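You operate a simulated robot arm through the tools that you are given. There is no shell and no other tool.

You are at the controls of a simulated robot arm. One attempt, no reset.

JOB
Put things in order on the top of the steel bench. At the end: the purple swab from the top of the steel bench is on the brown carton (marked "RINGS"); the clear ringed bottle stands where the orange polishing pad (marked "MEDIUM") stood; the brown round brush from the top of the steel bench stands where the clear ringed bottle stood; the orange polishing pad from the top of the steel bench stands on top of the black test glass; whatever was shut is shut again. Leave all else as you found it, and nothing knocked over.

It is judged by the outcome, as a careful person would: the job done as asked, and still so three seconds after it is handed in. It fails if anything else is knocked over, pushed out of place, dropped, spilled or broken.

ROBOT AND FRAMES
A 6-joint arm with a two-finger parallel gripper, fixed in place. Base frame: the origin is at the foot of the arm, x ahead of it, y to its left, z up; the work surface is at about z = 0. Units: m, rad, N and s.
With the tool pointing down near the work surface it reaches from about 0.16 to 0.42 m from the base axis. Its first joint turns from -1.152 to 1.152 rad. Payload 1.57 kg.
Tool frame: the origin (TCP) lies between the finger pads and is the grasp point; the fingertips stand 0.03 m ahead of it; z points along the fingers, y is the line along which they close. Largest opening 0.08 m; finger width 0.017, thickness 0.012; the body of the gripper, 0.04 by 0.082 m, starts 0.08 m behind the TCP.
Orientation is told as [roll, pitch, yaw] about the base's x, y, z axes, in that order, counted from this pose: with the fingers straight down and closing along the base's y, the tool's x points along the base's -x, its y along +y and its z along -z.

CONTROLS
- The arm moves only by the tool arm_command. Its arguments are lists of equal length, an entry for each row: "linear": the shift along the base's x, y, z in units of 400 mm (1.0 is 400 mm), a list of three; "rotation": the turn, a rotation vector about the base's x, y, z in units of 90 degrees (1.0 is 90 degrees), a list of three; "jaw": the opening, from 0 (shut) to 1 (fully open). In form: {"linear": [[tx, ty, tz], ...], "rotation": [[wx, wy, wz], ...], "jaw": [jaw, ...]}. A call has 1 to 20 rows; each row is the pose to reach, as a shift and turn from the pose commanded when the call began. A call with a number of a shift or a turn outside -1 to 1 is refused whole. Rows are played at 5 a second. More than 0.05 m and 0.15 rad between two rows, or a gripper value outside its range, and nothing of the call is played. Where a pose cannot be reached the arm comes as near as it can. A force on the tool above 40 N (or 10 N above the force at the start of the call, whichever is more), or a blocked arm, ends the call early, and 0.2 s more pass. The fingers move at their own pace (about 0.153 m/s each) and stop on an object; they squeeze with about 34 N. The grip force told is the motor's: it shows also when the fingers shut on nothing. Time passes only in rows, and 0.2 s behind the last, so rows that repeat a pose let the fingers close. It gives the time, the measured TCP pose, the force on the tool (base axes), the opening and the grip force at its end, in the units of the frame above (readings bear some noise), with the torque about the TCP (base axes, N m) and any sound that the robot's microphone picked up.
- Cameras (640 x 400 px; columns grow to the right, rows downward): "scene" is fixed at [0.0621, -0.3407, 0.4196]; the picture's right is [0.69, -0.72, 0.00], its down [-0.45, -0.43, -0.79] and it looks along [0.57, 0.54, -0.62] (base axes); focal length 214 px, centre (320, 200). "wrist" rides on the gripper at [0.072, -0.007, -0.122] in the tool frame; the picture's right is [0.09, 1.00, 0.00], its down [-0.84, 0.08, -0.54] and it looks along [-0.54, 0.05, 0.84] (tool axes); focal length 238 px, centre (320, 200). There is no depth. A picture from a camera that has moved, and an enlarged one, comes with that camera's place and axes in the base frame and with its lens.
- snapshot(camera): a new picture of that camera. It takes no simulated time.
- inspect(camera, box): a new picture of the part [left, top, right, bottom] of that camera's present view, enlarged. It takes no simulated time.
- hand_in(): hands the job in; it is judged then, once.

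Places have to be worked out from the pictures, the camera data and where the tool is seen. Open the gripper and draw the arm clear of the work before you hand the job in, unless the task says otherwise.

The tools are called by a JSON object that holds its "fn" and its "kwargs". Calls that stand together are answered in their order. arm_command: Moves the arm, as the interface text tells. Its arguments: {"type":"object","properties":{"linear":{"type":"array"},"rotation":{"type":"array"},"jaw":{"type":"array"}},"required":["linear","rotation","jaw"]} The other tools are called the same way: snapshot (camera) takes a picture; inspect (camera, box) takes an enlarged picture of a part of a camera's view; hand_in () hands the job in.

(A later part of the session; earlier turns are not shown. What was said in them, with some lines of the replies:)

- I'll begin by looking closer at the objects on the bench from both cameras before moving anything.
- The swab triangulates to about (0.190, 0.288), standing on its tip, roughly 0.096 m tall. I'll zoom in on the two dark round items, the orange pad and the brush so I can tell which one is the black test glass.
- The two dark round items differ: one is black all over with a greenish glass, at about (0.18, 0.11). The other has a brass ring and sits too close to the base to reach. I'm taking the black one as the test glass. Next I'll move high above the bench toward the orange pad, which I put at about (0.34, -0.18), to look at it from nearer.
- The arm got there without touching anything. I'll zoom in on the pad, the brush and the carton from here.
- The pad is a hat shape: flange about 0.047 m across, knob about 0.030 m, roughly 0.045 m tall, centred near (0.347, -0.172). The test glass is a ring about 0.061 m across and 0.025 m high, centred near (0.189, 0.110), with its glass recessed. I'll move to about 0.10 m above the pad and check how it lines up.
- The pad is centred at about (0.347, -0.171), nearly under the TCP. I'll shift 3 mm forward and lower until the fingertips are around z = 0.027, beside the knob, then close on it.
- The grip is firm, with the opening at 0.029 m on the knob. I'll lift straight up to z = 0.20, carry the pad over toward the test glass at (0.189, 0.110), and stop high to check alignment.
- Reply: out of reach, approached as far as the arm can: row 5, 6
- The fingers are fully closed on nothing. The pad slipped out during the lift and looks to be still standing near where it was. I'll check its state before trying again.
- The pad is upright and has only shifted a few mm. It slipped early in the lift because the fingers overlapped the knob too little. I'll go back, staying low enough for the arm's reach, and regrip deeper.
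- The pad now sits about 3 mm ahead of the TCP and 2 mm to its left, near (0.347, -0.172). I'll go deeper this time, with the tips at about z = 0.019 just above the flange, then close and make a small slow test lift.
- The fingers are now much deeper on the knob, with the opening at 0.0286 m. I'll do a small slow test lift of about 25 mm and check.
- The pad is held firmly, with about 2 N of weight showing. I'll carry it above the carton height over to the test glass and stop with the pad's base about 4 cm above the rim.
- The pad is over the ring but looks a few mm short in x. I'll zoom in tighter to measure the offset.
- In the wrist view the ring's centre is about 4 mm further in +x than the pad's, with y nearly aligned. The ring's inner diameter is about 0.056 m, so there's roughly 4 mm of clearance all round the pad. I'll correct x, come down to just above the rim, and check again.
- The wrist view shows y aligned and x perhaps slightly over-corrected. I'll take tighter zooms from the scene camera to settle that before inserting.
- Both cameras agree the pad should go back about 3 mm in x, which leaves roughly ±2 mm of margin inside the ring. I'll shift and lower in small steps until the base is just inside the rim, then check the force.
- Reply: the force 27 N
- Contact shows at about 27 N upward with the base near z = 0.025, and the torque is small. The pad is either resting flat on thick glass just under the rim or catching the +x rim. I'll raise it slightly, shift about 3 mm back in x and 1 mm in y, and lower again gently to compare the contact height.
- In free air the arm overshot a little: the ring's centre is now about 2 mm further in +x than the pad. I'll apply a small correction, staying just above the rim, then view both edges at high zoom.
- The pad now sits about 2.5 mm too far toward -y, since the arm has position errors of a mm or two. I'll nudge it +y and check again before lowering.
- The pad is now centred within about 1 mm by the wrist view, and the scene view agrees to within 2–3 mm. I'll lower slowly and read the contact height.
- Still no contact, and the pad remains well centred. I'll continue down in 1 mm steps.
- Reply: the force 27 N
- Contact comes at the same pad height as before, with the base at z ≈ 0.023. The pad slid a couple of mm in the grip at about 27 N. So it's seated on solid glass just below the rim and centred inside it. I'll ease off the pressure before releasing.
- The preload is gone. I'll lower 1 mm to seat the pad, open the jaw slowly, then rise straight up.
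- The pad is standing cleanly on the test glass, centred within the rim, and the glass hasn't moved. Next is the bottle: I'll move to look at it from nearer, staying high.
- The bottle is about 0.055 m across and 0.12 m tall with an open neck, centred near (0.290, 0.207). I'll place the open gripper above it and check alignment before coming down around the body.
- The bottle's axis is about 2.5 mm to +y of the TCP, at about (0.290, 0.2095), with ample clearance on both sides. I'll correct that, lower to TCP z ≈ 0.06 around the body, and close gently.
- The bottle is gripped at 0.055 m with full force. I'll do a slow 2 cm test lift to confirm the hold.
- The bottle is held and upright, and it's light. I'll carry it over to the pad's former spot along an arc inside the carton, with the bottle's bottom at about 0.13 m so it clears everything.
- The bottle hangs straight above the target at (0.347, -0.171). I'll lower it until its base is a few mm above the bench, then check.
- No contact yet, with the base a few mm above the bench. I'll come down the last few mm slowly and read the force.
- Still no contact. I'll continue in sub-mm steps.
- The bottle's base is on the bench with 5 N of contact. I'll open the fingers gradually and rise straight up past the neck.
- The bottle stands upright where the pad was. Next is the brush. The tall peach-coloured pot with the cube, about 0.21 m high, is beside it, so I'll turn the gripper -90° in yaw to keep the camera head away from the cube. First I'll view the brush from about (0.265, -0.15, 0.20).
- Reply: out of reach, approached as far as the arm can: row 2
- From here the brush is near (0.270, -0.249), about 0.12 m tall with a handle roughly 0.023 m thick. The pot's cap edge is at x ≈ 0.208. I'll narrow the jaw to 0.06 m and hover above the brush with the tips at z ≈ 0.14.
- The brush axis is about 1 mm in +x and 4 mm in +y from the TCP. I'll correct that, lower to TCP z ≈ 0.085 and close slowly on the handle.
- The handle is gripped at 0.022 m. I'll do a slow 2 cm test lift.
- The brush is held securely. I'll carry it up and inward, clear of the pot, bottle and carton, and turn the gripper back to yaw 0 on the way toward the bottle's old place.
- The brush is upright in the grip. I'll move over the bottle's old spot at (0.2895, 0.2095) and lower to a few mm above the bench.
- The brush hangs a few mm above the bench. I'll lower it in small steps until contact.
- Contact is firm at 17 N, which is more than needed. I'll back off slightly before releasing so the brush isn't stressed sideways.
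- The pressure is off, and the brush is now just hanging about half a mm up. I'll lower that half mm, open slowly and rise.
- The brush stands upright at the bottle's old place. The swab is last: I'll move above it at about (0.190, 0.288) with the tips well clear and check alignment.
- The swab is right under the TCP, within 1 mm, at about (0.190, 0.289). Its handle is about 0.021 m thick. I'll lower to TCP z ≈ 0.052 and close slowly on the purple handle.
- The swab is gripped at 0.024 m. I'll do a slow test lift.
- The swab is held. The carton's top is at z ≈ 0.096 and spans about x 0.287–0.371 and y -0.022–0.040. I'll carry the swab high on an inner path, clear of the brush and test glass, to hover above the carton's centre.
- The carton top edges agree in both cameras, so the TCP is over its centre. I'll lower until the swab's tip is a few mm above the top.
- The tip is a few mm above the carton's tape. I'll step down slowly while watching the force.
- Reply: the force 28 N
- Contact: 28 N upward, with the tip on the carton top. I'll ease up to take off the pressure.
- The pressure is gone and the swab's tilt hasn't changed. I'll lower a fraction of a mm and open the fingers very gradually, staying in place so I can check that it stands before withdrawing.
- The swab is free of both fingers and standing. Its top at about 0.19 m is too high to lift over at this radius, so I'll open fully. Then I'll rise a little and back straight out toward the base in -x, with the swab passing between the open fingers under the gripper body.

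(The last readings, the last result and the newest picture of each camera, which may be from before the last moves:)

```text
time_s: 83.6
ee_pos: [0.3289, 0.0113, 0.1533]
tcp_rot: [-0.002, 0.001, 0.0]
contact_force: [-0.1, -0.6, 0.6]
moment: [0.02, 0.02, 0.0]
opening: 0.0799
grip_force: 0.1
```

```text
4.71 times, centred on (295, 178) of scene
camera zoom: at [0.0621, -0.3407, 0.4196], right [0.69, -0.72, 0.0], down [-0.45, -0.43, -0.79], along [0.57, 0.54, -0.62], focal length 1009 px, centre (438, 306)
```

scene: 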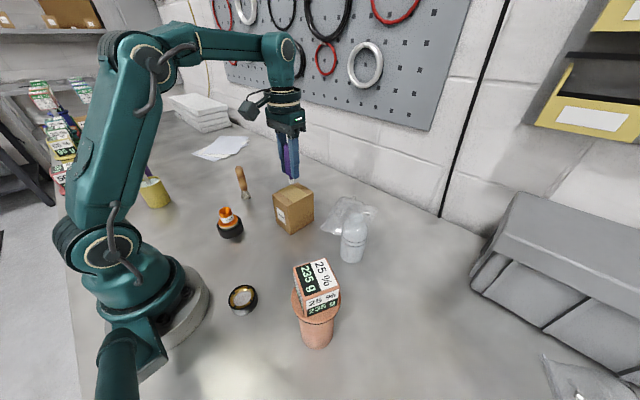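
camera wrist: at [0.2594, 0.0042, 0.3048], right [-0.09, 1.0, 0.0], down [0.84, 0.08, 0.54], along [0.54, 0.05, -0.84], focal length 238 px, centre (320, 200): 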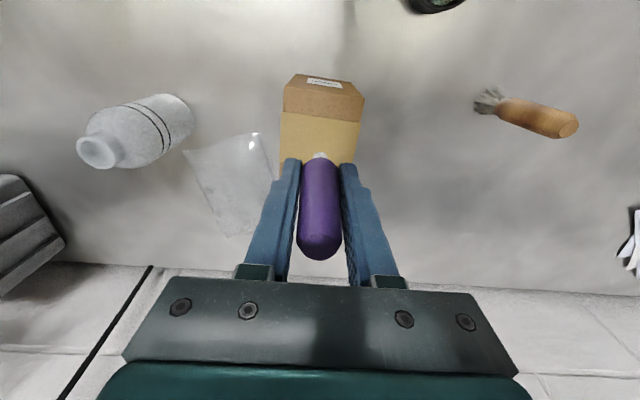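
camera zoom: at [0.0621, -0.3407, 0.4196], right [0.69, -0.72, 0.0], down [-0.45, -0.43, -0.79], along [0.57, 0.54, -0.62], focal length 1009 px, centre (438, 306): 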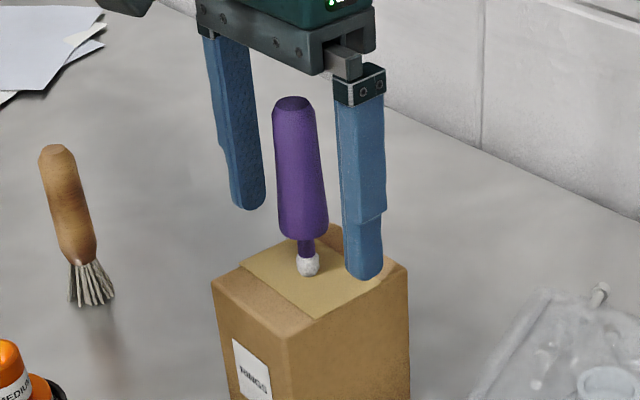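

The swab stands steadily on the carton between the fully open fingers. I'll rise 2 cm, then draw straight back in -x and up, well clear.

{"fn": "arm_command", "kwargs": {"linear": [[0, 0, 0.015], [0, 0, 0.035], [0, 0, 0.05], [-0.03, 0, 0.05], [-0.07, 0, 0.05], [-0.12, 0, 0.05], [-0.18, 0, 0.06], [-0.24, 0, 0.1], [-0.3, 0, 0.16], [-0.3, 0, 0.22], [-0.3, 0, 0.22]], "rotation": [[0, 0, 0], [0, 0, 0], [0, 0, 0], [0, 0, 0], [0, 0, 0], [0, 0, 0], [0, 0, 0], [0, 0, 0], [0, 0, 0], [0, 0, 0], [0, 0, 0]], "jaw": [1, 1, 1, 1, 1, 1, 1, 1, 1, 1, 1]}}

{"fn": "snapshot", "kwargs": {"camera": "scene"}}

{"fn": "snapshot", "kwargs": {"camera": "wrist"}}

{"fn": "inspect", "kwargs": {"camera": "scene", "box": [200, 130, 400, 280]}}

```text
time_s: 86.0
ee_pos: [0.2094, 0.0107, 0.2393]
tcp_rot: [-0.001, -0.001, 0.001]
contact_force: [0.4, -0.1, 0.2]
moment: [0.0, -0.02, 0.0]
opening: 0.0799
grip_force: 0.1
```

```text
taken
```

scene: 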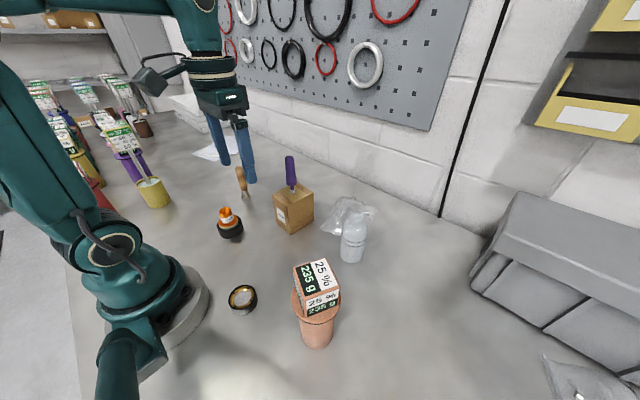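

```text
taken
camera wrist: at [0.1386, 0.0041, 0.3618], right [-0.09, 1.0, 0.0], down [0.84, 0.08, 0.54], along [0.54, 0.05, -0.84], focal length 238 px, centre (320, 200)
```

wrist: 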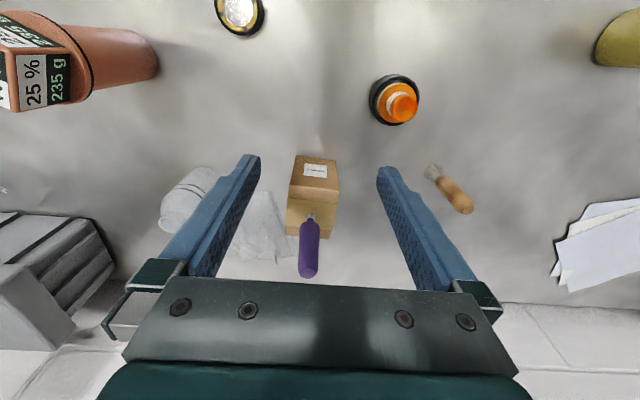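

```text
2.67 times, centred on (300, 205) of scene
camera zoom: at [0.0621, -0.3407, 0.4196], right [0.69, -0.72, 0.0], down [-0.45, -0.43, -0.79], along [0.57, 0.54, -0.62], focal length 572 px, centre (373, 187)
```

zoom: 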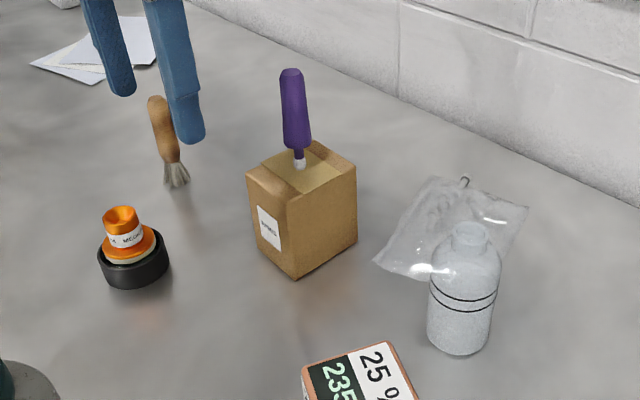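

All four items are in place: the pad on the test glass, the bottle at the pad's old spot, the brush at the bottle's old spot, and the swab standing on the carton. I'll move the open gripper back near its starting pose and let some time pass to confirm everything stays put.

{"fn": "arm_command", "kwargs": {"linear": [[0.0, 0.03, 0.04], [0.01, 0.08, 0.08], [0.02, 0.13, 0.11], [0.02, 0.155, 0.115], [0.02, 0.155, 0.115], [0.02, 0.155, 0.115], [0.02, 0.155, 0.115], [0.02, 0.155, 0.115], [0.02, 0.155, 0.115], [0.02, 0.155, 0.115], [0.02, 0.155, 0.115], [0.02, 0.155, 0.115]], "rotation": [[0, 0, 0], [0, 0, 0], [0, 0, 0], [0, 0, 0], [0, 0, 0], [0, 0, 0], [0, 0, 0], [0, 0, 0], [0, 0, 0], [0, 0, 0], [0, 0, 0], [0, 0, 0]], "jaw": [1, 1, 1, 1, 1, 1, 1, 1, 1, 1, 1, 1]}}

{"fn": "snapshot", "kwargs": {"camera": "scene"}}

{"fn": "inspect", "kwargs": {"camera": "scene", "box": [200, 130, 400, 280]}}

{"fn": "inspect", "kwargs": {"camera": "wrist", "box": [200, 60, 500, 240]}}

```text
time_s: 88.6
ee_pos: [0.2162, 0.0717, 0.2855]
tcp_rot: [0.0, 0.001, 0.0]
contact_force: [-0.6, 0.5, 0.4]
moment: [-0.01, 0.0, 0.03]
opening: 0.08
grip_force: 0.1
```

```text
taken
```

scene: 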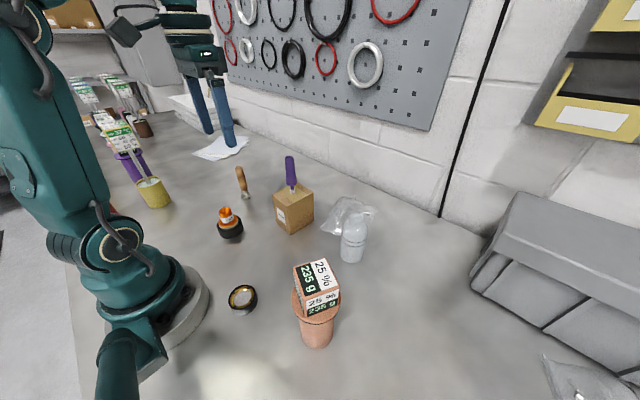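

```text
2.67 times, centred on (300, 205) of scene
camera zoom: at [0.0621, -0.3407, 0.4196], right [0.69, -0.72, 0.0], down [-0.45, -0.43, -0.79], along [0.57, 0.54, -0.62], focal length 572 px, centre (373, 187)
```

zoom: 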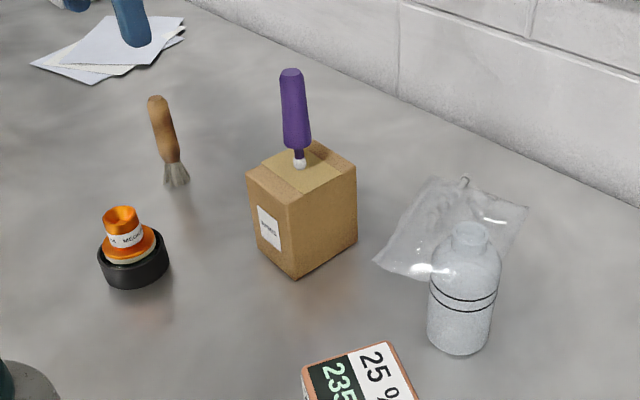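

```text
2.13 times, centred on (350, 150) of wrist
camera zoom: at [0.1456, 0.0643, 0.4083], right [-0.09, 1.0, 0.0], down [0.84, 0.08, 0.54], along [0.54, 0.05, -0.84], focal length 508 px, centre (256, 307)
```

zoom: 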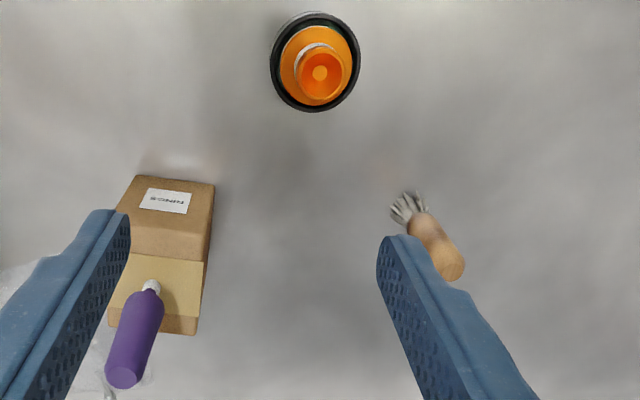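

Nothing has moved over the last few seconds. The test glass and carton are exactly where they began, all four moved items stand upright in their new places, and the gripper is open and clear. I'm handing the job in.

{"fn": "hand_in", "kwargs": {}}

```text
The job is handed in.
```

The job is handed in. All four items are in their new places and standing upright, and nothing moved in the last few seconds I watched before handing in.

- **Orange pad:** it stands on the black test glass, centred inside the rim. I took the all-black one with greenish glass to be the test glass; the other round item has a brass ring.
- **Clear ringed bottle:** it stands where the pad stood, within a few millimetres.
- **Brown brush:** it stands on its bristles where the bottle stood, also within several millimetres.
- **Purple swab:** it stands on its tip on top of the "RINGS" carton.

The pad slipped out of the grip on my first try. It stayed upright, shifted a few millimetres and turned slightly, and I regripped it lower. While testing for contact I pressed it onto the glass at about 27 N, and the swab onto the carton at about 28 N. I saw no sign of damage, and the test glass and carton are where they began.

Nothing was opened, so there was nothing to shut again. The gripper is open and back near its starting pose.
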